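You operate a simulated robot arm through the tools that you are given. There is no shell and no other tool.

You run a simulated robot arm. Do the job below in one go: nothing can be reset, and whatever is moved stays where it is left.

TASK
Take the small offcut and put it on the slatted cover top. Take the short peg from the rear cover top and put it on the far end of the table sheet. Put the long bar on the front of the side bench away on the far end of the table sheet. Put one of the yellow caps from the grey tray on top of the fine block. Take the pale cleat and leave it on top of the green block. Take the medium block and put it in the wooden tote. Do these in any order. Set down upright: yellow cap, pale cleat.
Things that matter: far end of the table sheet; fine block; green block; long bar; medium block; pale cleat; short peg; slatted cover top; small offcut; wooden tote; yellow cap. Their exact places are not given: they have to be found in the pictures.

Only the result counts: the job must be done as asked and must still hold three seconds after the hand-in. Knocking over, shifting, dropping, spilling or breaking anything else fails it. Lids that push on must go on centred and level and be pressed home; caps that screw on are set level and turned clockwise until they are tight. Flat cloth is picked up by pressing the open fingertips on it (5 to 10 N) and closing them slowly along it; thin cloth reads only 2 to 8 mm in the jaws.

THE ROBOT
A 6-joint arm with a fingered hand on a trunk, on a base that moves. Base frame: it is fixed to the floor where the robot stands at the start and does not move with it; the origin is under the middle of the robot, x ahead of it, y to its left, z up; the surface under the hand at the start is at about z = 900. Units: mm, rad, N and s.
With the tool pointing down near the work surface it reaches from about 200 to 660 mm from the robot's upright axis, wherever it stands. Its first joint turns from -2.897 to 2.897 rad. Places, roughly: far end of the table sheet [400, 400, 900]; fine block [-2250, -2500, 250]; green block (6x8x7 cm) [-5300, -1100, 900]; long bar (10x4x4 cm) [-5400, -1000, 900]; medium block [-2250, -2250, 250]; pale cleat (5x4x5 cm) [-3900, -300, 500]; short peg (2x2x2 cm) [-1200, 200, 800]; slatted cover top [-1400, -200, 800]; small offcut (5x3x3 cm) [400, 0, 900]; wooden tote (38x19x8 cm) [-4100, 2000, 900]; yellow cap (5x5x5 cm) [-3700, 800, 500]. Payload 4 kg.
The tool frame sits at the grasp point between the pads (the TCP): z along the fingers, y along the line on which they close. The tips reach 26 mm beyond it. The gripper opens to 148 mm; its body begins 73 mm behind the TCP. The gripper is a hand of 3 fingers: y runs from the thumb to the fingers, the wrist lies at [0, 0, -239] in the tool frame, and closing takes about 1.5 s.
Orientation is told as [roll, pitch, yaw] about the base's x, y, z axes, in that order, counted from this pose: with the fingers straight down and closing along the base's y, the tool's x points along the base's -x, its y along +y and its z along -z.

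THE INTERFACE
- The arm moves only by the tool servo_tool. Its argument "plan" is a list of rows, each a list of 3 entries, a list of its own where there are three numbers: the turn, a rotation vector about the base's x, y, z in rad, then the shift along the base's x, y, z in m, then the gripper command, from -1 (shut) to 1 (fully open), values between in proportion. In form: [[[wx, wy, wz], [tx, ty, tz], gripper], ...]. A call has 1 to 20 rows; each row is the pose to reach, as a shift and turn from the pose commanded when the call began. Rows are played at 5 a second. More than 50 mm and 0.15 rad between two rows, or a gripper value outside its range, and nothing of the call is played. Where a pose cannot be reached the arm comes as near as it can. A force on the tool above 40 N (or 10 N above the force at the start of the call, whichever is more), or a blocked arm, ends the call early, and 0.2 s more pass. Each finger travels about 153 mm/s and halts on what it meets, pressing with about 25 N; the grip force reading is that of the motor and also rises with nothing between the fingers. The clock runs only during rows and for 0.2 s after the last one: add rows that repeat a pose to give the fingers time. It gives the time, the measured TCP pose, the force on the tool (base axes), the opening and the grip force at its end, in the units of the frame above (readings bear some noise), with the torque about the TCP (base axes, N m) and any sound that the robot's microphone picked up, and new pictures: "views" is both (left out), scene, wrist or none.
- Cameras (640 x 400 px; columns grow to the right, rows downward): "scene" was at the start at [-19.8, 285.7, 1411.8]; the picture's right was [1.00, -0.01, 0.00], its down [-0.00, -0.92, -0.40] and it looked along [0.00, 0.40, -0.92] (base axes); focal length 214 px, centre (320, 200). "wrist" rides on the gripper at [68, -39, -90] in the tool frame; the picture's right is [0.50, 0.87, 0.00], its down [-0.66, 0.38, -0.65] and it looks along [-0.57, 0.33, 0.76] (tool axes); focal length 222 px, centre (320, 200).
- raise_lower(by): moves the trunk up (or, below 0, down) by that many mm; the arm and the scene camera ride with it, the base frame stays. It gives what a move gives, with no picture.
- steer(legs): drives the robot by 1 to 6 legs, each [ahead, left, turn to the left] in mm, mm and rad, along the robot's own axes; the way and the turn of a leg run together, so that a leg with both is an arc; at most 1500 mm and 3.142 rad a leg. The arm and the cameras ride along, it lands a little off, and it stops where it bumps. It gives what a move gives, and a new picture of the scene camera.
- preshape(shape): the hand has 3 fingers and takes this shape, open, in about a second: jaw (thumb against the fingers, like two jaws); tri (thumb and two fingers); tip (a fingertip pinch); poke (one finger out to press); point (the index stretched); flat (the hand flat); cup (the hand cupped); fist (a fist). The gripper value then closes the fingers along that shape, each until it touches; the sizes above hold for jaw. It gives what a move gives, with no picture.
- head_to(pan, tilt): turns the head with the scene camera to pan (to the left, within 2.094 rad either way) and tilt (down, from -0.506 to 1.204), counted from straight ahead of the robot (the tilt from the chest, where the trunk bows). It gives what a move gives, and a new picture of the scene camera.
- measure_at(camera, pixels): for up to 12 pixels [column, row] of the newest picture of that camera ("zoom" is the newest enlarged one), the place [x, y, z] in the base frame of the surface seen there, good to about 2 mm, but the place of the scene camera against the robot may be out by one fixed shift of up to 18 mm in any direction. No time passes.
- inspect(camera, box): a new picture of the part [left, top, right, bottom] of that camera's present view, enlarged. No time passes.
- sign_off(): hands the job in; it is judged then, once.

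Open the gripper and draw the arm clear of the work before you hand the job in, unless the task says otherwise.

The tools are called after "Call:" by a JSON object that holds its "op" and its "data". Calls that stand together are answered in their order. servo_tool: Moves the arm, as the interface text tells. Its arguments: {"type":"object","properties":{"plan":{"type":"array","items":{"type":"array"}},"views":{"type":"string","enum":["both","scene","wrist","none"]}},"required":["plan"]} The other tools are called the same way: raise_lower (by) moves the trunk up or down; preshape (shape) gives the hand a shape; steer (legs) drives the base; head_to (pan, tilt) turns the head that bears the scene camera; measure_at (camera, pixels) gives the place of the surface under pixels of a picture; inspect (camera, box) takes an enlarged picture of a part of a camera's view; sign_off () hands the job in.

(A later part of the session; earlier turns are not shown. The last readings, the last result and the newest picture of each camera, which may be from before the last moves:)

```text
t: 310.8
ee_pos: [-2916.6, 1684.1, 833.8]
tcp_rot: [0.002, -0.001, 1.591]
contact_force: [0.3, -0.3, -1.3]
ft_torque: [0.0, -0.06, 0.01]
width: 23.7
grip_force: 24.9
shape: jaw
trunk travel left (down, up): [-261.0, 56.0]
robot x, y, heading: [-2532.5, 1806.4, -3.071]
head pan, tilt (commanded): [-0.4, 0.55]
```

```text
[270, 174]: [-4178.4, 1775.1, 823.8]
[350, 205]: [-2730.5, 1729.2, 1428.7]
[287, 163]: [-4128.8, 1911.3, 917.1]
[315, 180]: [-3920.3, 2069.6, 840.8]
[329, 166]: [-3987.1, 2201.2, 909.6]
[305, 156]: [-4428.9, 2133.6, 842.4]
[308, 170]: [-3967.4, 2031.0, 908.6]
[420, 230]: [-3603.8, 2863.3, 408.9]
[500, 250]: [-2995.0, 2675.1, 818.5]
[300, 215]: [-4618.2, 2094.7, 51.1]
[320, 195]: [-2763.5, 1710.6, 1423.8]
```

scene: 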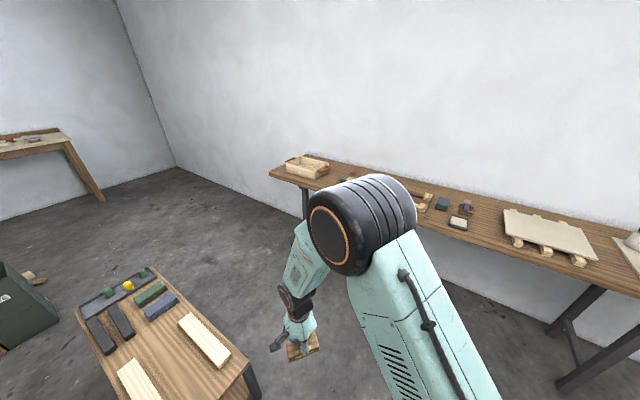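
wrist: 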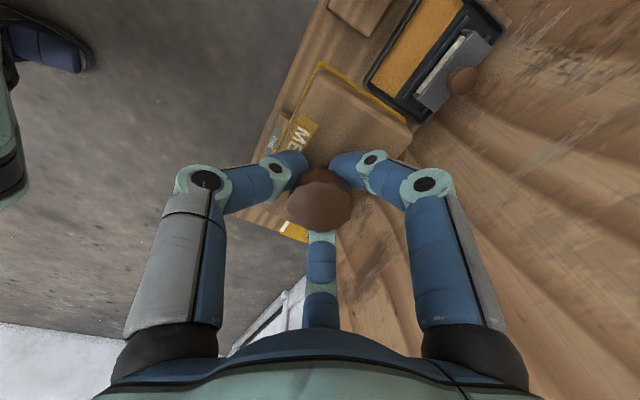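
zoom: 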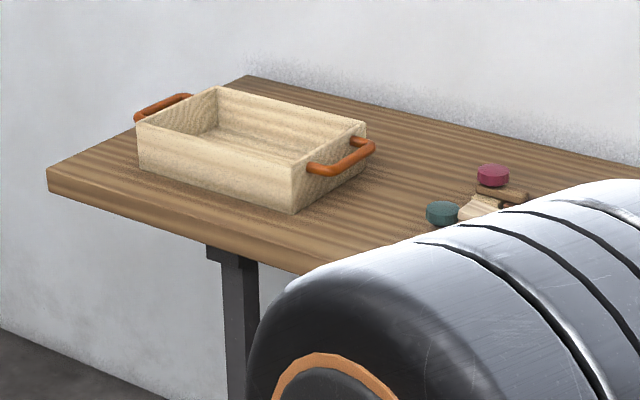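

I measure the tote's rim corners in the zoomed picture.

Call:
{"op": "measure_at", "data": {"camera": "zoom", "pixels": [[140, 124], [290, 168], [362, 125], [218, 92], [240, 140], [260, 130], [200, 135], [48, 170], [245, 80], [340, 165], [160, 105], [350, 160]]}}

```text
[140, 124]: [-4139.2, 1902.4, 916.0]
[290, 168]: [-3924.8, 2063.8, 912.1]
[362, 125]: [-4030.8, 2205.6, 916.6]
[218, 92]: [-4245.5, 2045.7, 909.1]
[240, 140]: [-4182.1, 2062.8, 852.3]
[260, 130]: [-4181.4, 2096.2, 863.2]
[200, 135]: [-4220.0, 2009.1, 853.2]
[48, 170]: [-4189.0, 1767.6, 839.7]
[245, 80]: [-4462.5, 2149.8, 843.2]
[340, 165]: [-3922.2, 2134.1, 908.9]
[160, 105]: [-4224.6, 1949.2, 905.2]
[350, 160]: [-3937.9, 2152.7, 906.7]
```

The tote's rim corners give a centre near (-4089,2037), floor z≈849, rim ≈912. I raise the block well above the rim and drive to about (-3807,1661), turning to face the tote.

Call:
{"op": "raise_lower", "data": {"by": 55}}

Call:
{"op": "servo_tool", "data": {"plan": [[[0, 0, 0], [0, 0, 0.015], -1], [[0, 0, 0], [0, 0, 0.03], -1], [[0, 0, 0], [0, 0, 0.045], -1], [[0, 0, 0], [0, 0, 0.06], -1], [[0, 0, 0], [0, 0, 0.075], -1], [[0, 0, 0], [0, 0, 0.09], -1], [[0, 0, 0], [0, 0, 0.105], -1], [[0, 0, 0], [0, 0, 0.12], -1], [[0, 0, 0], [0, 0, 0.13], -1]], "views": "none"}}

Call:
{"op": "steer", "data": {"legs": [[561, -114, 0], [721, 169, 0], [0, 0, -0.998]]}}

```text
t: 311.8
ee_pos: [-2914.9, 1683.9, 889.3]
tcp_rot: [0.002, 0.0, 1.592]
contact_force: [-0.7, -1.0, -2.2]
ft_torque: [0.0, 0.0, 0.0]
width: 23.6
grip_force: 25.3
shape: jaw
trunk travel left (down, up): [-316.0, 1.0]
robot x, y, heading: [-2532.7, 1804.6, -3.068]
head pan, tilt (commanded): [-0.4, 0.55]
```

```text
t: 313.8
ee_pos: [-2916.7, 1683.0, 1017.8]
tcp_rot: [0.003, -0.002, 1.593]
contact_force: [0.3, 0.6, -1.8]
ft_torque: [-0.01, -0.02, 0.02]
width: 23.5
grip_force: 24.5
shape: jaw
trunk travel left (down, up): [-316.0, 1.0]
robot x, y, heading: [-2536.7, 1809.2, -3.067]
head pan, tilt (commanded): [-0.4, 0.55]
```

```text
t: 323.1
ee_pos: [-4088.1, 1918.4, 1017.6]
tcp_rot: [0.002, 0.001, 0.576]
contact_force: [-1.1, 0.1, -1.6]
ft_torque: [-0.01, 0.04, -0.02]
width: 23.5
grip_force: 25.2
shape: jaw
trunk travel left (down, up): [-316.0, 1.0]
robot x, y, heading: [-3780.5, 1659.8, 2.193]
head pan, tilt (commanded): [-0.4, 0.55]
```

scene: 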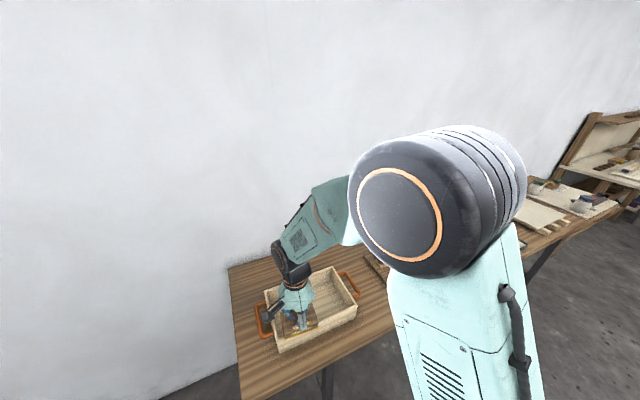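

Nearly there: the hand is at (-4088,1918). I move 115 mm toward the tote's centre and look with the wrist camera.

Call:
{"op": "servo_tool", "data": {"plan": [[[0, 0, 0], [0, 0.02, 0], -1], [[0, 0, 0], [0, 0.04, 0], -1], [[0, 0, 0], [0, 0.06, 0], -1], [[0, 0, 0], [0, 0.08, 0], -1], [[0, 0, 0], [0, 0.1, 0], -1], [[0, 0, 0], [0, 0.115, 0], -1], [[0, 0, 0], [0, 0.115, 0], -1]], "views": "wrist"}}

Call:
{"op": "head_to", "data": {"pan": 0.3, "tilt": 0.9}}

```text
t: 324.8
ee_pos: [-4090.1, 2035.5, 1018.2]
tcp_rot: [0.002, -0.001, 0.574]
contact_force: [0.5, 1.5, -1.8]
ft_torque: [0.02, 0.0, -0.02]
width: 23.4
grip_force: 25.4
shape: jaw
trunk travel left (down, up): [-316.0, 1.0]
robot x, y, heading: [-3781.0, 1656.6, 2.192]
head pan, tilt (commanded): [-0.4, 0.55]
```

wrist: 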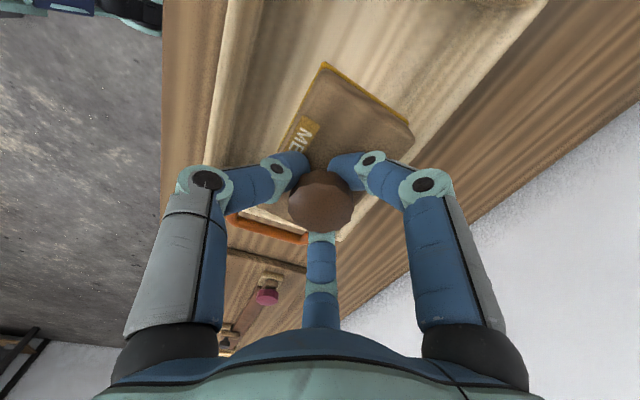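

```text
t: 325.8
ee_pos: [-4090.3, 2034.6, 1018.0]
tcp_rot: [0.001, 0.0, 0.573]
contact_force: [-0.3, 0.1, -1.4]
ft_torque: [-0.03, 0.01, 0.01]
width: 23.6
grip_force: 24.9
shape: jaw
trunk travel left (down, up): [-316.0, 1.0]
robot x, y, heading: [-3779.9, 1663.2, 2.192]
head pan, tilt (commanded): [0.3, 0.901]
```

scene: 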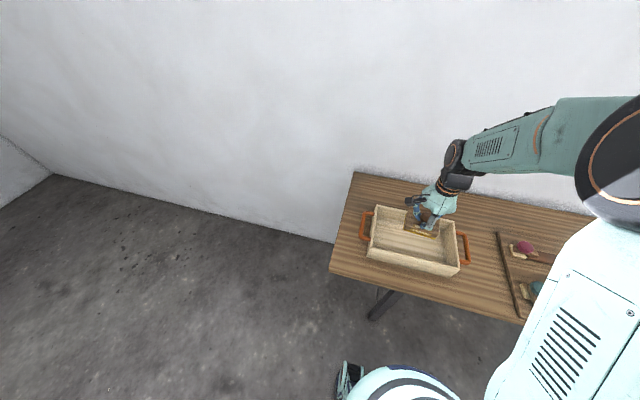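

I measure the tote's walls in both views to place the block centrally.

Call:
{"op": "measure_at", "data": {"camera": "wrist", "pixels": [[217, 100], [235, 60], [260, 60], [440, 110], [470, 60], [420, 60], [250, 120], [460, 90], [300, 30], [400, 30], [265, 215], [340, 235]]}}

Call:
{"op": "measure_at", "data": {"camera": "scene", "pixels": [[376, 207], [369, 255], [459, 267], [456, 220], [390, 240], [430, 255], [400, 225]]}}

```text
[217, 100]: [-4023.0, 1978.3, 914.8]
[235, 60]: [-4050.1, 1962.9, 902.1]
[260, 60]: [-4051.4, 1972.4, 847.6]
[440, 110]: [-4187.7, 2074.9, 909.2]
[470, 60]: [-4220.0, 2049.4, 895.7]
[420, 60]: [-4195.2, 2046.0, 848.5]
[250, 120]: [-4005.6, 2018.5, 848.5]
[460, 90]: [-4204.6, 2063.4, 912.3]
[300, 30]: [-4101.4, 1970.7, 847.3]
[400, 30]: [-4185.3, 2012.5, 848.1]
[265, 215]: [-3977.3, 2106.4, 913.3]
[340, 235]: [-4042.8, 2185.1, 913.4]
```

```text
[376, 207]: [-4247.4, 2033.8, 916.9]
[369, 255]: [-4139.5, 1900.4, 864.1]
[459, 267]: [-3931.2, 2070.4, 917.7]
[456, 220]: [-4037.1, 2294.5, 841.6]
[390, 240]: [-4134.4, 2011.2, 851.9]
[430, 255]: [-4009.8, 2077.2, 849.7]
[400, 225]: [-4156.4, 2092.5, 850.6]
```

The hand is centred over the tote (86 mm to each long wall, 133 to the end). I lower the block to its floor (z≈848).

Call:
{"op": "servo_tool", "data": {"plan": [[[0, 0, 0], [0, 0, -0.02], -1], [[0, 0, 0], [0, 0, -0.04], -1], [[0, 0, 0], [0, 0, -0.06], -1], [[0, 0, 0], [0, 0, -0.075], -1], [[0, 0, 0], [0, 0, -0.088], -1], [[0, 0, 0], [0, 0, -0.095], -1], [[0, 0, 0], [0, 0, -0.099], -1], [[0, 0, 0], [0, 0, -0.102], -1], [[0, 0, 0], [0, 0, -0.104], -1], [[0, 0, 0], [0, 0, -0.104], -1]], "views": "wrist"}}

```text
t: 328.0
ee_pos: [-4089.4, 2034.0, 912.8]
tcp_rot: [0.001, 0.001, 0.574]
contact_force: [-0.5, 0.6, -1.7]
ft_torque: [-0.01, 0.02, 0.02]
width: 23.8
grip_force: 24.9
shape: jaw
trunk travel left (down, up): [-316.0, 1.0]
robot x, y, heading: [-3784.5, 1659.5, 2.191]
head pan, tilt (commanded): [0.3, 0.901]
```

wrist: 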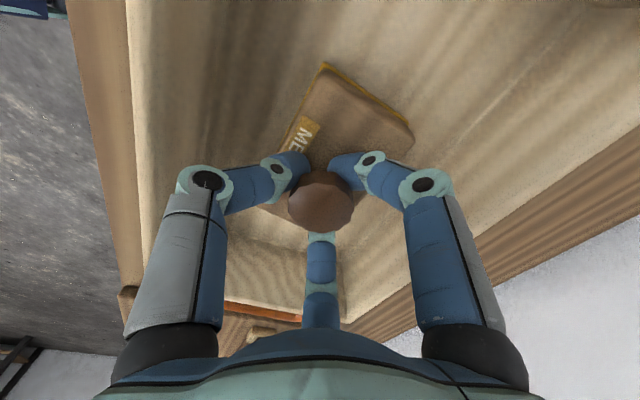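

No contact yet, so I continue down in small steps.

Call:
{"op": "servo_tool", "data": {"plan": [[[0, 0, 0], [0, 0, -0.001], -1], [[0, 0, 0], [0, 0, -0.002], -1], [[0, 0, 0], [0, 0, -0.003], -1], [[0, 0, 0], [0, 0, -0.004], -1], [[0, 0, 0], [0, 0, -0.004], -1]], "views": "none"}}

```text
t: 329.2
ee_pos: [-4088.3, 2033.9, 908.8]
tcp_rot: [0.002, -0.001, 0.576]
contact_force: [-0.6, 0.6, -1.6]
ft_torque: [0.01, 0.01, -0.02]
width: 23.6
grip_force: 24.9
shape: jaw
trunk travel left (down, up): [-316.0, 1.0]
robot x, y, heading: [-3783.8, 1658.8, 2.195]
head pan, tilt (commanded): [0.3, 0.901]
```

Still no contact; I keep going down in small steps with force watching.

Call:
{"op": "servo_tool", "data": {"plan": [[[0, 0, 0], [0, 0, -0.001], -1], [[0, 0, 0], [0, 0, -0.002], -1], [[0, 0, 0], [0, 0, -0.003], -1], [[0, 0, 0], [0, 0, -0.004], -1], [[0, 0, 0], [0, 0, -0.005], -1], [[0, 0, 0], [0, 0, -0.005], -1]], "views": "wrist"}}

```text
t: 330.6
ee_pos: [-4090.1, 2034.7, 907.0]
tcp_rot: [0.003, -0.001, 0.575]
contact_force: [0.1, 3.0, 13.8]
ft_torque: [-0.23, -0.28, 0.01]
width: 24.4
grip_force: 24.8
shape: jaw
trunk travel left (down, up): [-316.0, 1.0]
robot x, y, heading: [-3785.0, 1659.0, 2.189]
head pan, tilt (commanded): [0.3, 0.901]
```

wrist: 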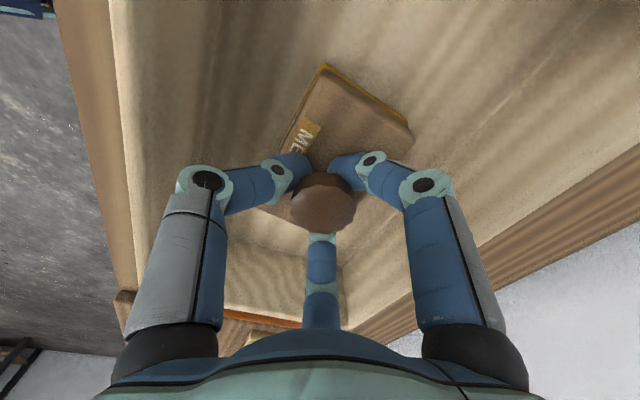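

Contact now (about 14 N) at z≈907. I release the knob and rise.

Call:
{"op": "servo_tool", "data": {"plan": [[[0, 0, 0], [0, 0, 0.0], -0.9], [[0, 0, 0], [0, 0, 0.0], -0.7], [[0, 0, 0], [0, 0, 0.0], -0.45], [[0, 0, 0], [0, 0, 0.0], -0.25], [[0, 0, 0], [0, 0, 0.0], -0.2], [[0, 0, 0], [0, 0, 0.0], -0.2], [[0, 0, 0], [0, 0, 0.015], -0.2], [[0, 0, 0], [0, 0, 0.04], -0.2], [[0, 0, 0], [0, 0, 0.07], -0.2], [[0, 0, 0], [0, 0, 0.1], -0.2], [[0, 0, 0], [0, 0, 0.13], -0.2]]}}

```text
t: 333.0
ee_pos: [-4088.5, 2031.7, 1035.0]
tcp_rot: [0.002, 0.0, 0.575]
contact_force: [-0.8, -0.8, 0.0]
ft_torque: [0.03, 0.0, -0.01]
width: 58.9
grip_force: 0.0
shape: jaw
trunk travel left (down, up): [-316.0, 1.0]
robot x, y, heading: [-3784.9, 1661.7, 2.195]
head pan, tilt (commanded): [0.3, 0.901]
```

scene: 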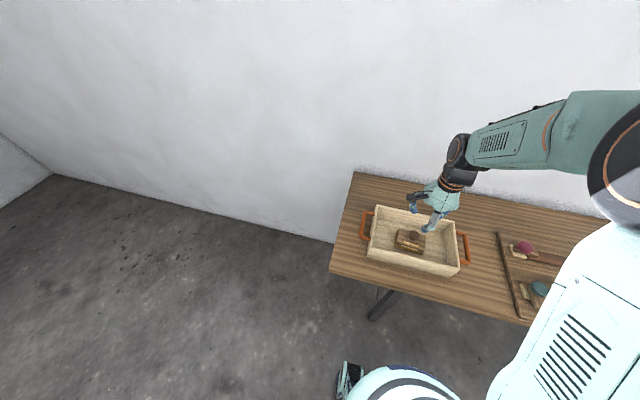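
wrist: 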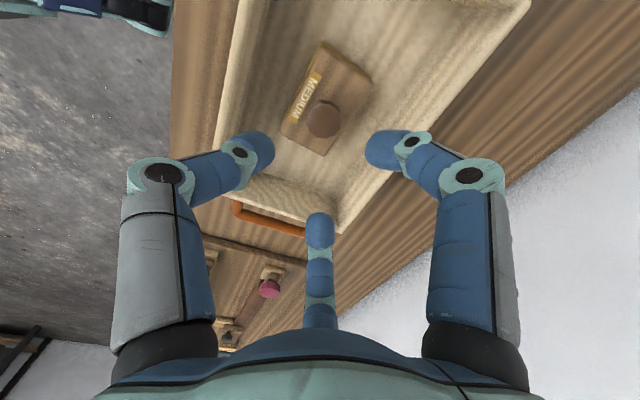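

The MEDIUM block lies flat in the tote. I retract the arm and drive back round the low table toward the crate with the pale cleat.

Call:
{"op": "servo_tool", "data": {"plan": [[[0, 0, 0], [0.0127, -0.0155, 0], -0.2], [[0, 0, 0], [0.0254, -0.031, 0], -0.2], [[0, 0, 0], [0.038, -0.0465, 0], -0.2], [[0, 0, 0], [0.051, -0.062, 0], -0.2]], "views": "none"}}

Call:
{"op": "steer", "data": {"legs": [[-222, -685, 0], [-346, -429, 0], [0, 0, 0.947]]}}

```text
t: 334.0
ee_pos: [-4039.4, 1971.2, 1035.8]
tcp_rot: [0.002, 0.001, 0.574]
contact_force: [0.0, 0.3, 0.0]
ft_torque: [-0.01, -0.01, -0.03]
width: 59.1
grip_force: 0.0
shape: jaw
trunk travel left (down, up): [-316.0, 1.0]
robot x, y, heading: [-3781.2, 1659.4, 2.196]
head pan, tilt (commanded): [0.3, 0.901]
```

```text
t: 346.9
ee_pos: [-2941.2, 1832.5, 1036.0]
tcp_rot: [0.001, 0.001, 1.515]
contact_force: [-0.3, 0.1, -1.1]
ft_torque: [0.0, -0.01, 0.03]
width: 59.0
grip_force: 0.0
shape: jaw
trunk travel left (down, up): [-316.0, 1.0]
robot x, y, heading: [-2536.4, 1857.6, 3.136]
head pan, tilt (commanded): [0.3, 0.901]
```

scene: 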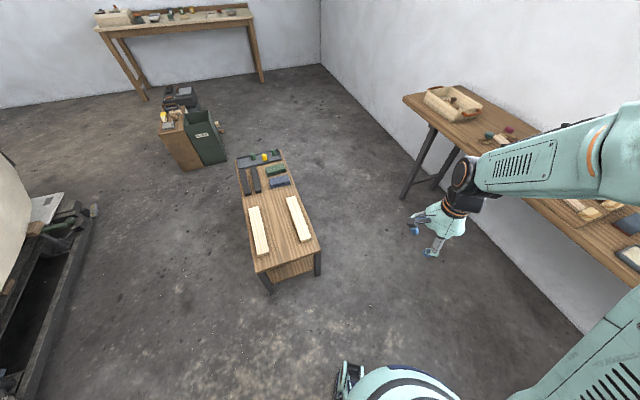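

On track. I continue past the low table to the crate's east side.

Call:
{"op": "steer", "data": {"legs": [[9, 908, 0], [596, 653, 0], [270, 551, 0]]}}

Call:
{"op": "head_to", "data": {"pan": 0.2, "tilt": 0.9}}

```text
t: 366.0
ee_pos: [-3800.6, -319.3, 1035.2]
tcp_rot: [0.002, 0.001, 1.56]
contact_force: [-0.1, 0.1, -0.6]
ft_torque: [0.0, 0.01, -0.03]
width: 58.9
grip_force: 0.0
shape: jaw
trunk travel left (down, up): [-316.0, 1.0]
robot x, y, heading: [-3397.3, -277.6, -3.106]
head pan, tilt (commanded): [0.3, 0.901]
```

scene: 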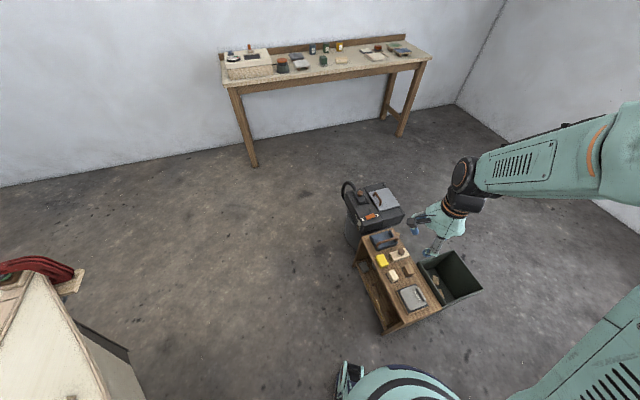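

```text
t: 366.7
ee_pos: [-3800.5, -318.5, 1036.1]
tcp_rot: [0.002, 0.001, 1.558]
contact_force: [0.0, 0.1, -0.2]
ft_torque: [0.01, -0.01, -0.02]
width: 59.0
grip_force: 0.1
shape: jaw
trunk travel left (down, up): [-316.0, 1.0]
robot x, y, heading: [-3399.5, -275.6, -3.103]
head pan, tilt (commanded): [0.201, 0.901]
```

scene: 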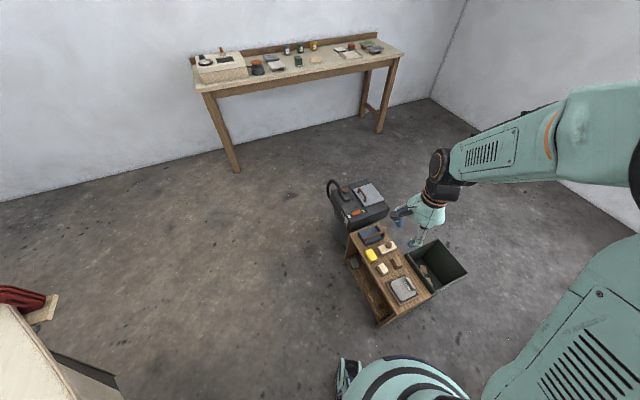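

Crate ahead with the pale cleat around (382,269). I zoom in on the crate and the side bench and measure.

Call:
{"op": "inspect", "data": {"camera": "scene", "box": [330, 215, 450, 325]}}

Call:
{"op": "measure_at", "data": {"camera": "zoom", "pixels": [[287, 197], [280, 190], [300, 205], [335, 185], [245, 150], [330, 150], [400, 270], [230, 330], [470, 280], [120, 95], [340, 240], [290, 230]]}}

Call:
{"op": "inspect", "data": {"camera": "scene", "box": [180, 30, 420, 110]}}

```text
3.64 times, centred on (390, 270) of scene
```

zoom: 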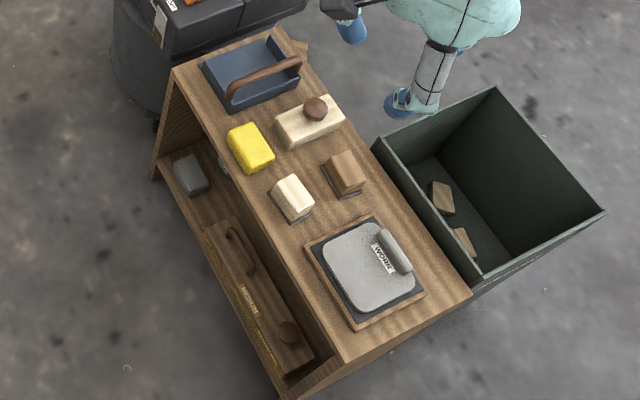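

```text
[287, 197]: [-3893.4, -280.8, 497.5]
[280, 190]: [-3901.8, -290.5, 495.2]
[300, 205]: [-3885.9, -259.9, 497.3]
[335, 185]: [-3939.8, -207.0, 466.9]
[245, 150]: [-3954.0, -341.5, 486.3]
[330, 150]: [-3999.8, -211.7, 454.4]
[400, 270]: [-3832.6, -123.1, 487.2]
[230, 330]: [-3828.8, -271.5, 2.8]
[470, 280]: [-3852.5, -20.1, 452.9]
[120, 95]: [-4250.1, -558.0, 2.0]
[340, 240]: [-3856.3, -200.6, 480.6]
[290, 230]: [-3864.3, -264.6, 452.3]
```

```text
2.67 times, centred on (300, 70) of scene
```

zoom: 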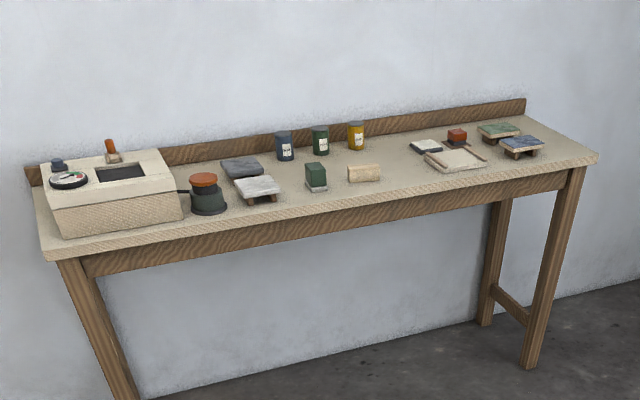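

The pale cleat is at about (-3897,-297), top ≈494. On the side bench I see a green block and a cream bar beside it; I measure those.

Call:
{"op": "measure_at", "data": {"camera": "zoom", "pixels": [[316, 168], [316, 180], [318, 190], [364, 168], [350, 172], [378, 172], [364, 180], [340, 195], [50, 255], [597, 160], [280, 210], [400, 175]]}}

Call:
{"op": "inspect", "data": {"camera": "scene", "box": [260, 40, 360, 80]}}

```text
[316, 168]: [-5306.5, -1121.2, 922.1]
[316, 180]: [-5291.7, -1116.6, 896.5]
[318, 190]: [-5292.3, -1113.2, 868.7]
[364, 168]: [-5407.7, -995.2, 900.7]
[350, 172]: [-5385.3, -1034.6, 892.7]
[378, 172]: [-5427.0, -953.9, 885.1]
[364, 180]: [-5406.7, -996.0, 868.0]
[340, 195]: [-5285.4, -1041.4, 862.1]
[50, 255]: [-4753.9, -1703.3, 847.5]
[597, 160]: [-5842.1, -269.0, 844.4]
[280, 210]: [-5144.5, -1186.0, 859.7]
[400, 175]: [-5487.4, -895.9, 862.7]
```

```text
6.40 times, centred on (310, 60) of scene
```

zoom: 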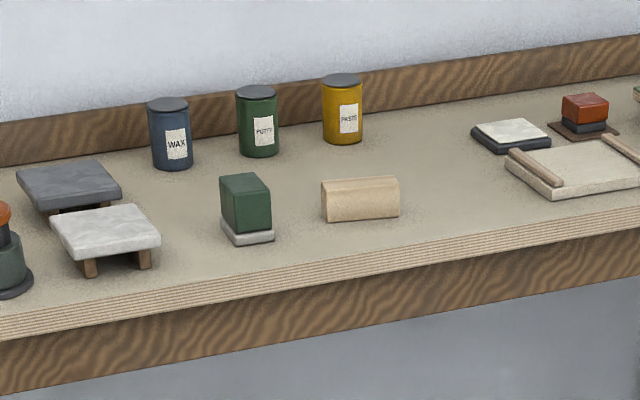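

Now to the cleat: I lower the trunk fully and move above it at z≈600 for a wrist view.

Call:
{"op": "raise_lower", "data": {"by": -315}}

Call:
{"op": "servo_tool", "data": {"plan": [[[0, 0, 0], [-0.016, 0.003, -0.01], 0], [[0, 0, 0], [-0.032, 0.007, -0.025], 0.0], [[0, 0, 0], [-0.048, 0.011, -0.04], 0.0], [[0, 0, 0], [-0.064, 0.015, -0.055], 0.0], [[0, 0, 0], [-0.08, 0.019, -0.07], 0.0], [[0, 0, 0], [-0.097, 0.022, -0.085], 0.0], [[0, 0, 0], [-0.097, 0.022, -0.1], 0.0], [[0, 0, 0], [-0.097, 0.022, -0.115], 0.0], [[0, 0, 0], [-0.097, 0.022, -0.115], 0.0]]}}

```text
t: 369.8
ee_pos: [-3799.5, -317.1, 720.6]
tcp_rot: [0.0, -0.001, 1.559]
contact_force: [0.6, 0.8, -0.1]
ft_torque: [-0.02, -0.01, 0.02]
width: 58.9
grip_force: 0.1
shape: jaw
trunk travel left (down, up): [-1.0, 316.0]
robot x, y, heading: [-3398.0, -273.1, -3.102]
head pan, tilt (commanded): [0.201, 0.901]
```

```text
t: 371.8
ee_pos: [-3898.2, -294.3, 605.2]
tcp_rot: [0.002, 0.001, 1.559]
contact_force: [-0.2, 0.5, -0.4]
ft_torque: [0.01, 0.02, 0.02]
width: 73.4
grip_force: 0.1
shape: jaw
trunk travel left (down, up): [-1.0, 316.0]
robot x, y, heading: [-3398.8, -280.1, -3.107]
head pan, tilt (commanded): [0.201, 0.901]
```

scene: 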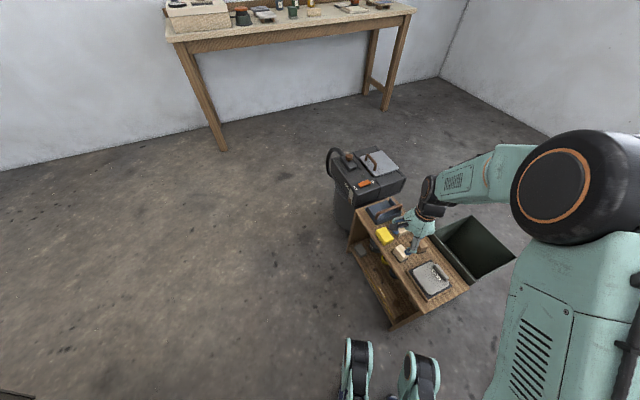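
wrist: 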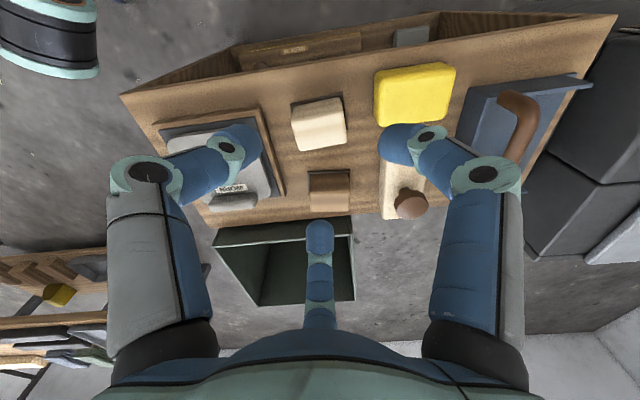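

The pale cleat is at (318,123) in the wrist view. I zoom and measure it.

Call:
{"op": "inspect", "data": {"camera": "wrist", "box": [270, 80, 370, 220]}}

Call:
{"op": "inspect", "data": {"camera": "wrist", "box": [280, 85, 360, 165]}}

Call:
{"op": "measure_at", "data": {"camera": "zoom", "pixels": [[190, 190], [370, 150], [390, 260], [215, 300], [300, 220], [260, 130], [190, 140], [300, 170], [300, 270], [430, 250], [200, 245]]}}

```text
2.86 times, centred on (320, 150) of wrist
```

zoom: 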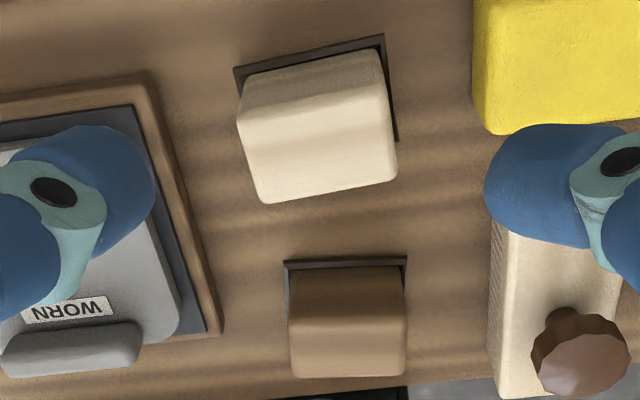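

```text
5.00 times, centred on (320, 125) of wrist
```

zoom: 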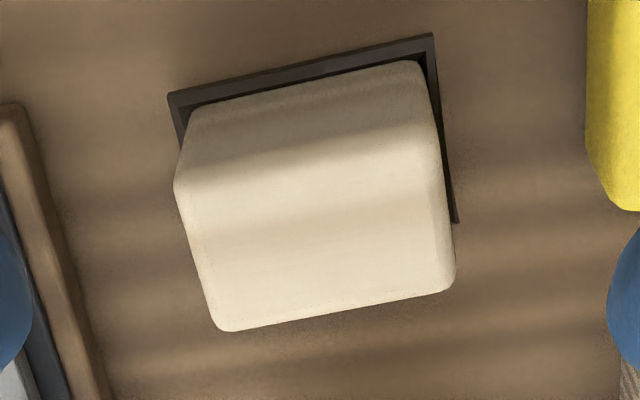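

```text
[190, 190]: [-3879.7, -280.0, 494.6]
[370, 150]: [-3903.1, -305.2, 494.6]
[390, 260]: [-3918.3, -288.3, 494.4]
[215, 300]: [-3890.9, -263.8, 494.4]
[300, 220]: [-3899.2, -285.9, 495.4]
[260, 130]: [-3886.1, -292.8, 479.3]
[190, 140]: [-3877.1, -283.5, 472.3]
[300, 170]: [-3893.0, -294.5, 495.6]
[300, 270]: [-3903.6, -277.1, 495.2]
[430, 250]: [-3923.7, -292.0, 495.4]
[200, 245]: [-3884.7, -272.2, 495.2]
```

The cleat's top is centred near (-3902,-287), long side at about 47° azimuth. I turn the hand by +0.84 so thumb meets an end face, avoiding neighbours, and descend to z≈520 first.

Call:
{"op": "servo_tool", "data": {"plan": [[[0, 0, 0.12], [-0.001, 0.002, 0], 0.0], [[0, 0, 0.24], [-0.002, 0.004, 0], 0.0], [[0, 0, 0.36], [-0.0028, 0.0068, 0], 0.0], [[0, 0, 0.48], [-0.0028, 0.0068, -0.005], 0.0], [[0, 0, 0.6], [-0.0028, 0.0068, -0.015], 0.0], [[0, 0, 0.72], [-0.0028, 0.0068, -0.03], 0.0], [[0, 0, 0.839], [-0.0028, 0.0068, -0.05], 0.0], [[0, 0, 0.839], [-0.0028, 0.0068, -0.07], 0.0], [[0, 0, 0.839], [-0.0028, 0.0068, -0.085], 0.0], [[0, 0, 0.839], [-0.0028, 0.0068, -0.085], 0.0]], "views": "wrist"}}

```text
t: 374.0
ee_pos: [-3898.9, -289.3, 521.5]
tcp_rot: [0.001, 0.001, 2.398]
contact_force: [0.8, -0.7, -0.3]
ft_torque: [-0.06, 0.05, 0.01]
width: 73.7
grip_force: 0.0
shape: jaw
trunk travel left (down, up): [-1.0, 316.0]
robot x, y, heading: [-3396.9, -278.9, -3.106]
head pan, tilt (commanded): [0.201, 0.901]
```

wrist: 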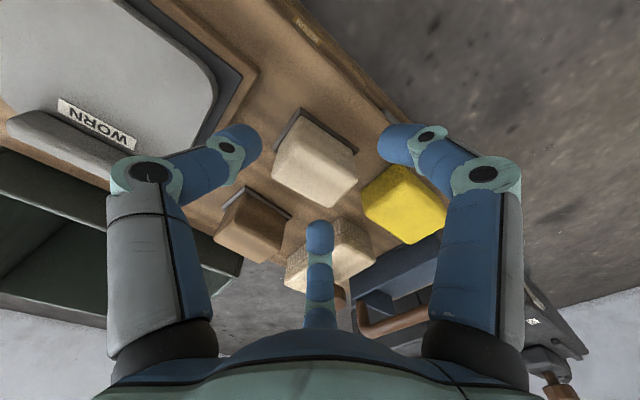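

I measure the cleat's top face again from this height.

Call:
{"op": "inspect", "data": {"camera": "wrist", "box": [260, 95, 370, 215]}}

Call:
{"op": "measure_at", "data": {"camera": "wrist", "pixels": [[296, 146], [350, 180], [324, 205], [276, 178], [313, 176], [300, 130], [330, 150]]}}

```text
3.33 times, centred on (315, 155) of wrist
```

zoom: 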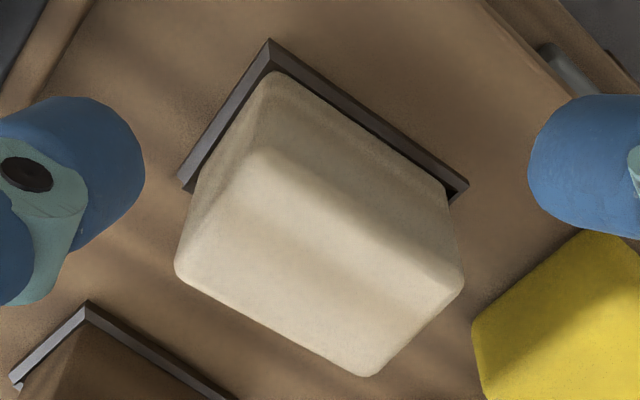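

```text
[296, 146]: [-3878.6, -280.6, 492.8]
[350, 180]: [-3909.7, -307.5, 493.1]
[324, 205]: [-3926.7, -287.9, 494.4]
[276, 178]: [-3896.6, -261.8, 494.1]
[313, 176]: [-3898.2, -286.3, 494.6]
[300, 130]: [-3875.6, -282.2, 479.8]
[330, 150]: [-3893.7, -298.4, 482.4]
```

I shift a few mm to centre, descend to z≈482 and close on the cleat.

Call:
{"op": "servo_tool", "data": {"plan": [[[0, 0, 0], [-0.002, 0.004, -0.01], 0.0], [[0, 0, 0], [-0.002, 0.004, -0.02], 0.0], [[0, 0, 0], [-0.002, 0.004, -0.03], 0.0], [[0, 0, 0], [-0.002, 0.004, -0.039], 0.0], [[0, 0, 0], [-0.002, 0.004, -0.039], 0.0], [[0, 0, 0], [-0.002, 0.004, -0.039], -0.3], [[0, 0, 0], [-0.002, 0.004, -0.039], -0.5], [[0, 0, 0], [-0.002, 0.004, -0.039], -0.7], [[0, 0, 0], [-0.002, 0.004, -0.039], -1], [[0, 0, 0], [-0.002, 0.004, -0.039], -1], [[0, 0, 0], [-0.002, 0.004, -0.039], -1]], "views": "wrist"}}

```text
t: 376.4
ee_pos: [-3900.6, -286.5, 481.8]
tcp_rot: [0.0, 0.0, 2.398]
contact_force: [0.9, -0.7, -1.0]
ft_torque: [0.0, 0.02, 0.01]
width: 33.5
grip_force: 24.8
shape: jaw
trunk travel left (down, up): [-1.0, 316.0]
robot x, y, heading: [-3399.6, -277.2, -3.103]
head pan, tilt (commanded): [0.201, 0.901]
```

wrist: 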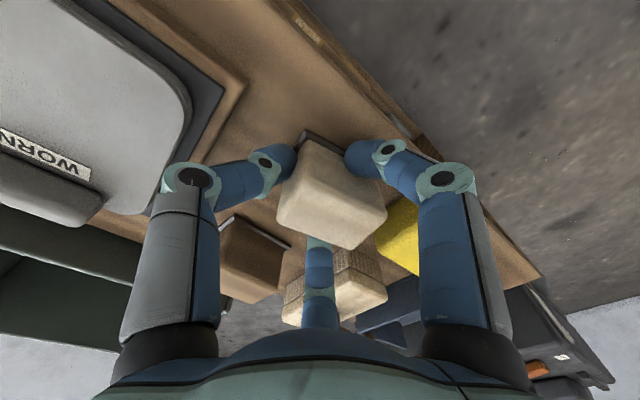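

Gripped (25 N). I lift the cleat slowly and check it stays level.

Call:
{"op": "servo_tool", "data": {"plan": [[[0, 0, 0], [0, 0, 0.004], -1], [[0, 0, 0], [0, 0, 0.01], -1], [[0, 0, 0], [0, 0, 0.02], -1], [[0, 0, 0], [0, 0, 0.035], -1], [[0, 0, 0], [0, 0, 0.055], -1], [[0, 0, 0], [0, 0, 0.08], -1], [[0, 0, 0], [0, 0, 0.11], -1], [[0, 0, 0], [0, 0, 0.14], -1]]}}

Call:
{"op": "inspect", "data": {"camera": "wrist", "box": [240, 110, 420, 270]}}

Call:
{"op": "measure_at", "data": {"camera": "wrist", "pixels": [[310, 190], [360, 210], [340, 235], [290, 215], [330, 210]]}}

```text
t: 378.2
ee_pos: [-3902.0, -284.8, 622.9]
tcp_rot: [0.001, 0.001, 2.398]
contact_force: [-0.3, 0.2, -0.8]
ft_torque: [-0.01, 0.01, 0.03]
width: 33.4
grip_force: 25.5
shape: jaw
trunk travel left (down, up): [-1.0, 316.0]
robot x, y, heading: [-3399.6, -275.5, -3.105]
head pan, tilt (commanded): [0.201, 0.901]
```

scene: 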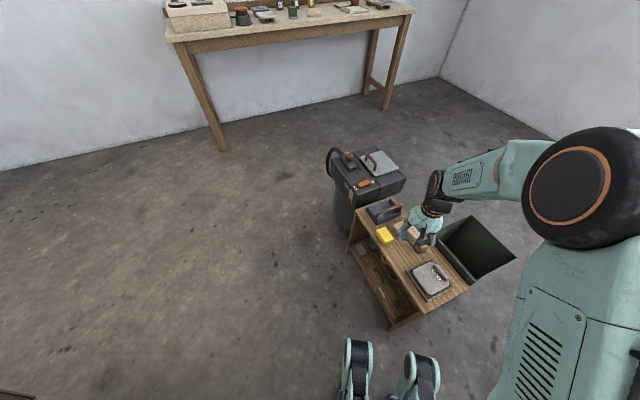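
wrist: 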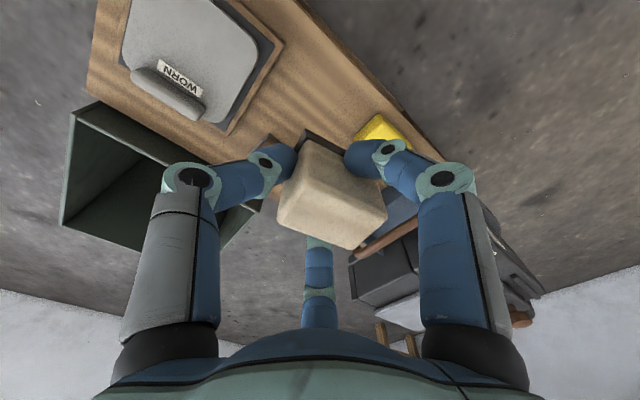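

```text
2.50 times, centred on (330, 190) of wrist
```

zoom: 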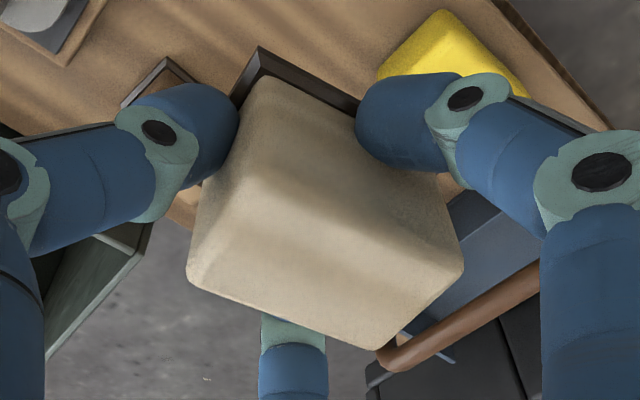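

```text
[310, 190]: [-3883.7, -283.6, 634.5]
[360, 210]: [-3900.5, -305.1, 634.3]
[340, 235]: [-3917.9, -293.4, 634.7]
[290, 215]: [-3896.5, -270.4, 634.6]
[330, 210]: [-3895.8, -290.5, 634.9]
```

The cleat is held level (top z uniform). I raise the trunk, retract the arm a bit and drive round the crate toward the side bench.

Call:
{"op": "raise_lower", "data": {"by": 315}}

Call:
{"op": "servo_tool", "data": {"plan": [[[0, 0, 0], [0.016, 0, 0.015], -1], [[0, 0, 0], [0.032, 0, 0.03], -1], [[0, 0, 0], [0.048, 0, 0.045], -1], [[0, 0, 0], [0.064, 0, 0.06], -1], [[0, 0, 0], [0.08, 0, 0.075], -1], [[0, 0, 0], [0.095, 0, 0.09], -1], [[0, 0, 0], [0.095, 0, 0.105], -1]], "views": "none"}}

Call:
{"op": "steer", "data": {"legs": [[223, 616, 0], [805, 121, 0], [0, 0, 0.612]]}}

```text
t: 381.3
ee_pos: [-3901.4, -285.1, 936.8]
tcp_rot: [0.002, 0.0, 2.399]
contact_force: [-0.2, -0.2, -0.2]
ft_torque: [0.02, 0.0, -0.01]
width: 33.2
grip_force: 25.0
shape: jaw
trunk travel left (down, up): [-316.0, 1.0]
robot x, y, heading: [-3397.7, -279.4, -3.104]
head pan, tilt (commanded): [0.201, 0.901]
```

```text
t: 382.9
ee_pos: [-3808.7, -285.7, 1043.6]
tcp_rot: [0.001, 0.0, 2.399]
contact_force: [0.3, 0.0, -0.4]
ft_torque: [-0.01, -0.01, 0.02]
width: 33.2
grip_force: 25.2
shape: jaw
trunk travel left (down, up): [-316.0, 1.0]
robot x, y, heading: [-3399.6, -275.6, -3.101]
head pan, tilt (commanded): [0.201, 0.901]
```

```text
t: 394.3
ee_pos: [-4699.3, -1292.3, 1041.9]
tcp_rot: [0.0, 0.001, 3.026]
contact_force: [-0.9, -0.9, -0.8]
ft_torque: [-0.01, 0.02, 0.02]
width: 33.2
grip_force: 25.3
shape: jaw
trunk travel left (down, up): [-316.0, 1.0]
robot x, y, heading: [-4372.7, -1044.1, -2.473]
head pan, tilt (commanded): [0.201, 0.901]
```

scene: 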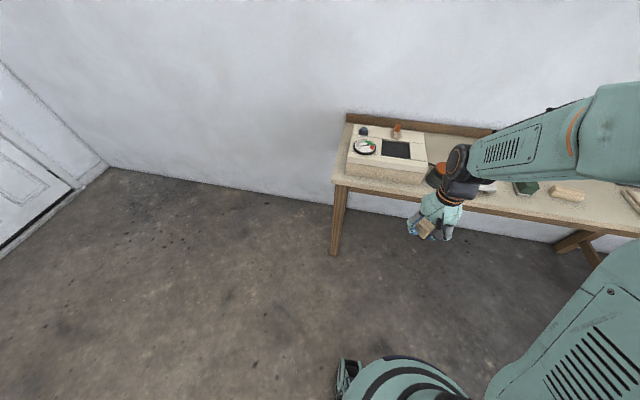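

I slide along the bench to face the green block, then look.

Call:
{"op": "steer", "data": {"legs": [[347, -497, 0]]}}

Call:
{"op": "head_to", "data": {"pan": 0.1, "tilt": 1.0}}

```text
t: 399.1
ee_pos: [-5286.3, -1124.4, 1043.2]
tcp_rot: [0.002, -0.001, 3.022]
contact_force: [-0.6, -0.2, -0.7]
ft_torque: [-0.01, -0.04, -0.01]
width: 33.3
grip_force: 25.1
shape: jaw
trunk travel left (down, up): [-316.0, 1.0]
robot x, y, heading: [-4959.5, -879.0, -2.481]
head pan, tilt (commanded): [0.201, 0.901]
```

scene: 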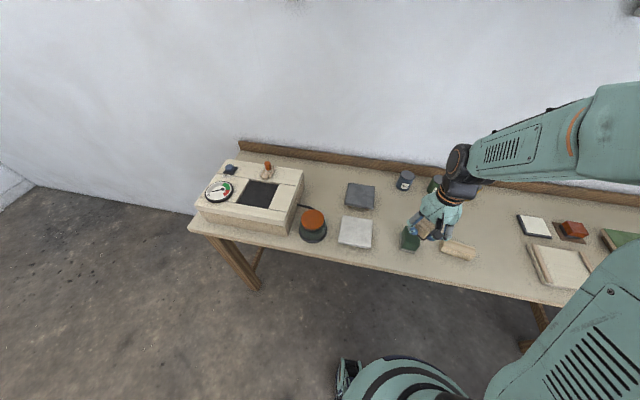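

```text
t: 399.8
ee_pos: [-5287.0, -1124.3, 1041.9]
tcp_rot: [0.001, 0.0, 3.022]
contact_force: [-0.1, 0.0, -0.3]
ft_torque: [0.0, 0.01, 0.0]
width: 33.3
grip_force: 24.6
shape: jaw
trunk travel left (down, up): [-316.0, 1.0]
robot x, y, heading: [-4959.3, -875.5, -2.479]
head pan, tilt (commanded): [0.099, 1.0]
```

scene: 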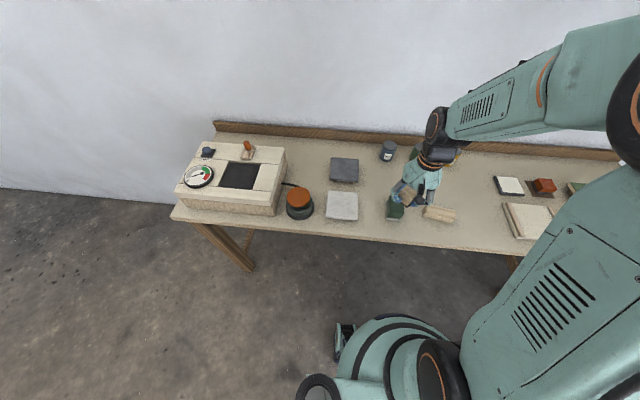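

The hand hovers over the green block and bar. I take a wrist picture.

Call:
{"op": "servo_tool", "data": {"plan": [[[0, 0, 0], [0, 0, 0], -1]], "views": "wrist"}}

```text
t: 400.2
ee_pos: [-5286.0, -1124.9, 1042.1]
tcp_rot: [0.0, 0.0, 3.021]
contact_force: [0.8, 0.2, -0.1]
ft_torque: [-0.03, 0.01, 0.0]
width: 33.0
grip_force: 25.3
shape: jaw
trunk travel left (down, up): [-316.0, 1.0]
robot x, y, heading: [-4957.4, -874.1, -2.484]
head pan, tilt (commanded): [0.099, 1.0]
```

wrist: 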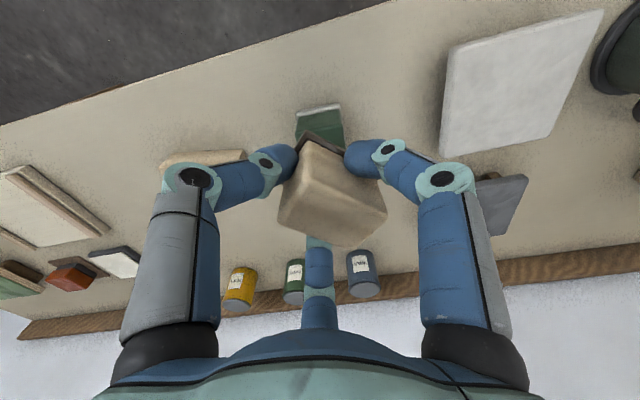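

The cleat hides part of the green block; I shift the hand 60 mm toward the wall so the block shows clear.

Call:
{"op": "servo_tool", "data": {"plan": [[[0, 0, 0], [-0.02, -0.008, 0.01], -1], [[0, 0, 0], [-0.04, -0.016, 0.02], -1], [[0, 0, 0], [-0.055, -0.024, 0.02], -1], [[0, 0, 0], [-0.055, -0.024, 0.02], -1]], "views": "wrist"}}

```text
t: 401.2
ee_pos: [-5342.1, -1146.9, 1065.7]
tcp_rot: [0.001, 0.001, 3.022]
contact_force: [0.1, -0.6, -0.5]
ft_torque: [0.0, 0.01, 0.0]
width: 32.8
grip_force: 24.6
shape: jaw
trunk travel left (down, up): [-316.0, 1.0]
robot x, y, heading: [-4959.1, -879.4, -2.48]
head pan, tilt (commanded): [0.099, 1.0]
```

wrist: 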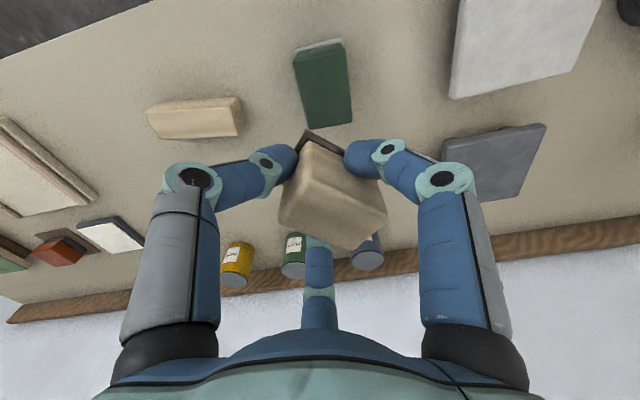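

Now the green block shows at (322,88) and the cream bar at (197,118). I zoom and measure both.

Call:
{"op": "inspect", "data": {"camera": "wrist", "box": [270, 25, 380, 135]}}

Call:
{"op": "measure_at", "data": {"camera": "zoom", "pixels": [[250, 130], [390, 120], [425, 310], [275, 340], [340, 230], [250, 80], [390, 70], [340, 160], [270, 250], [410, 220]]}}

Call:
{"op": "inspect", "data": {"camera": "wrist", "box": [130, 70, 260, 160]}}

Call:
{"op": "measure_at", "data": {"camera": "zoom", "pixels": [[150, 190], [440, 165], [460, 230], [180, 270], [300, 220], [130, 170], [300, 190], [300, 245], [540, 200]]}}

```text
3.64 times, centred on (325, 80) of wrist
```

zoom: 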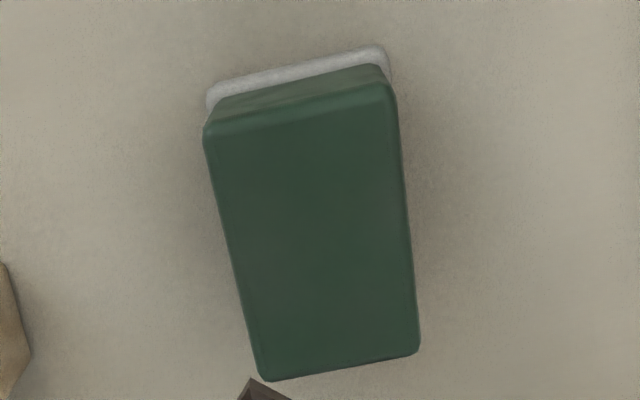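

```text
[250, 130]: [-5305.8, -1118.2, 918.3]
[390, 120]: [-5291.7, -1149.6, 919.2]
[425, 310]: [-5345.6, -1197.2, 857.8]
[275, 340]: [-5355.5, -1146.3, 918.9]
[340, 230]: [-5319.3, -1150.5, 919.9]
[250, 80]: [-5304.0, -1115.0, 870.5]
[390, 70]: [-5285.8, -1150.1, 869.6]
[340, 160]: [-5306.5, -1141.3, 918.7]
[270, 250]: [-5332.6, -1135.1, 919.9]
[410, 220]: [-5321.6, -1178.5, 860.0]
```

```text
4.44 times, centred on (195, 115) of wrist
```

zoom: 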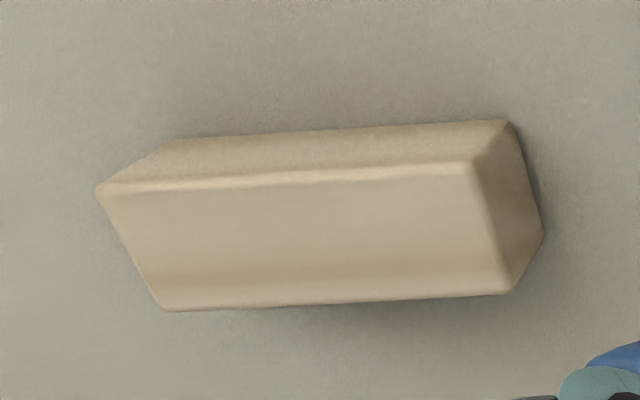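

```text
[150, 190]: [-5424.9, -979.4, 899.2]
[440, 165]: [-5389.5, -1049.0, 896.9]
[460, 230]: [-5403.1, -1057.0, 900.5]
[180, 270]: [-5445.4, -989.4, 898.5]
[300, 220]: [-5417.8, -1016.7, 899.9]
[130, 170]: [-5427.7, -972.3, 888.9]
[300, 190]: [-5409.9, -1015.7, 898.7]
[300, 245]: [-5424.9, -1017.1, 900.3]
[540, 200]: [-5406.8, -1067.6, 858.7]
```

The green block's top centre is about (-5326,-1146,919), long side at about 35°. I check the cans' heights nearby and the cleat's underside position.

Call:
{"op": "measure_at", "data": {"camera": "wrist", "pixels": [[235, 282], [293, 272], [367, 262], [237, 262], [330, 210], [310, 190], [360, 210], [340, 235], [290, 215], [322, 145], [303, 143]]}}

```text
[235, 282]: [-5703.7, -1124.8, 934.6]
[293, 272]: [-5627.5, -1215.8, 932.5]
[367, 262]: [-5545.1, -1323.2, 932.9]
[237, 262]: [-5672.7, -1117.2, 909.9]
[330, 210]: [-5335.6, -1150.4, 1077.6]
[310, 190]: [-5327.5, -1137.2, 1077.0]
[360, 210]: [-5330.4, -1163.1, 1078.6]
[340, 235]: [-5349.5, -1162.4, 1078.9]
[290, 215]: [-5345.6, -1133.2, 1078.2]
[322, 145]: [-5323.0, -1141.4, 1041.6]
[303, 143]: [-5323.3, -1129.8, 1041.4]
```

Cans are far enough. I turn the hand by -0.84 so the cleat's long side matches the block's, move to (-5327,-1142) and come down to z≈975.

Call:
{"op": "servo_tool", "data": {"plan": [[[0, 0, -0.12], [0.003, 0.001, 0], -1], [[0, 0, -0.24], [0.006, 0.002, 0], -1], [[0, 0, -0.36], [0.009, 0.003, 0], -1], [[0, 0, -0.48], [0.012, 0.004, -0.01], -1], [[0, 0, -0.6], [0.015, 0.005, -0.02], -1], [[0, 0, -0.72], [0.015, 0.005, -0.04], -1], [[0, 0, -0.84], [0.015, 0.005, -0.06], -1], [[0, 0, -0.84], [0.015, 0.005, -0.08], -1], [[0, 0, -0.84], [0.015, 0.005, -0.09], -1], [[0, 0, -0.84], [0.015, 0.005, -0.09], -1]]}}

```text
t: 403.4
ee_pos: [-5326.1, -1143.6, 971.0]
tcp_rot: [0.002, -0.002, 2.181]
contact_force: [0.0, -0.9, -0.2]
ft_torque: [-0.01, 0.02, 0.0]
width: 32.8
grip_force: 25.0
shape: jaw
trunk travel left (down, up): [-316.0, 1.0]
robot x, y, heading: [-4963.1, -875.9, -2.484]
head pan, tilt (commanded): [0.099, 1.0]
```

scene: 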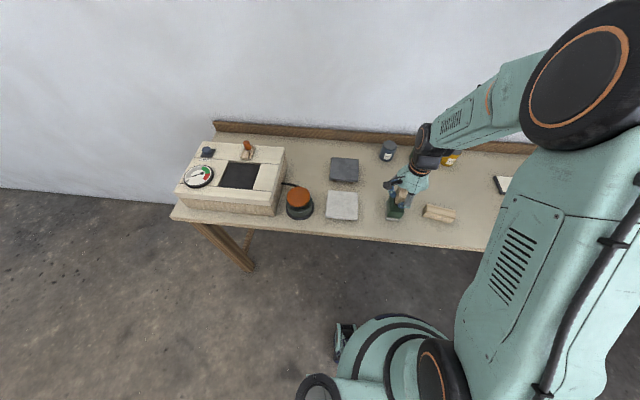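
wrist: 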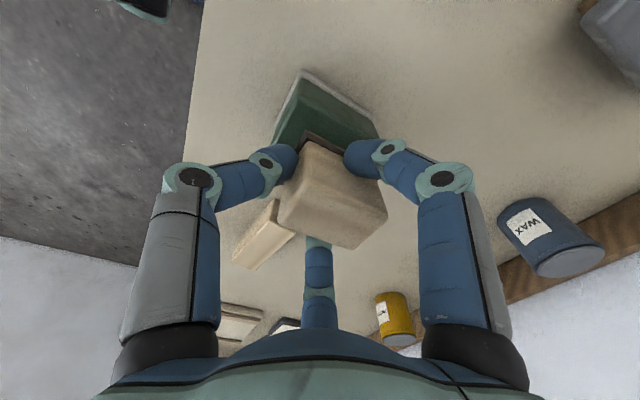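

I zoom to check alignment of the cleat over the green block.

Call:
{"op": "inspect", "data": {"camera": "wrist", "box": [250, 60, 400, 260]}}

Call:
{"op": "measure_at", "data": {"camera": "wrist", "pixels": [[305, 80], [290, 100], [365, 120], [277, 140], [335, 105], [300, 115], [320, 120], [310, 190], [360, 210], [340, 235], [290, 215], [305, 137]]}}

```text
2.00 times, centred on (325, 160) of wrist
```

zoom: 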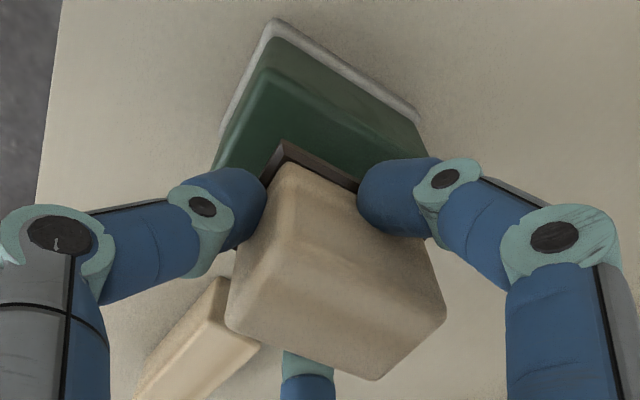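

```text
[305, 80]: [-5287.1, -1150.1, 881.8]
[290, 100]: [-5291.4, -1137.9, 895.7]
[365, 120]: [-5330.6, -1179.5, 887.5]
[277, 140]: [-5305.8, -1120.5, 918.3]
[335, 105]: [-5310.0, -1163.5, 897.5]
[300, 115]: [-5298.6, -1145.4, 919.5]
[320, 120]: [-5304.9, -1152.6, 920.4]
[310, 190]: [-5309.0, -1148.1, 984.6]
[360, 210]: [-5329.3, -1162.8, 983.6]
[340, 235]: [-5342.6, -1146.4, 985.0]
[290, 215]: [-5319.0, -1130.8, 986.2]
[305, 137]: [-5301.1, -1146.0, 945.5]
```

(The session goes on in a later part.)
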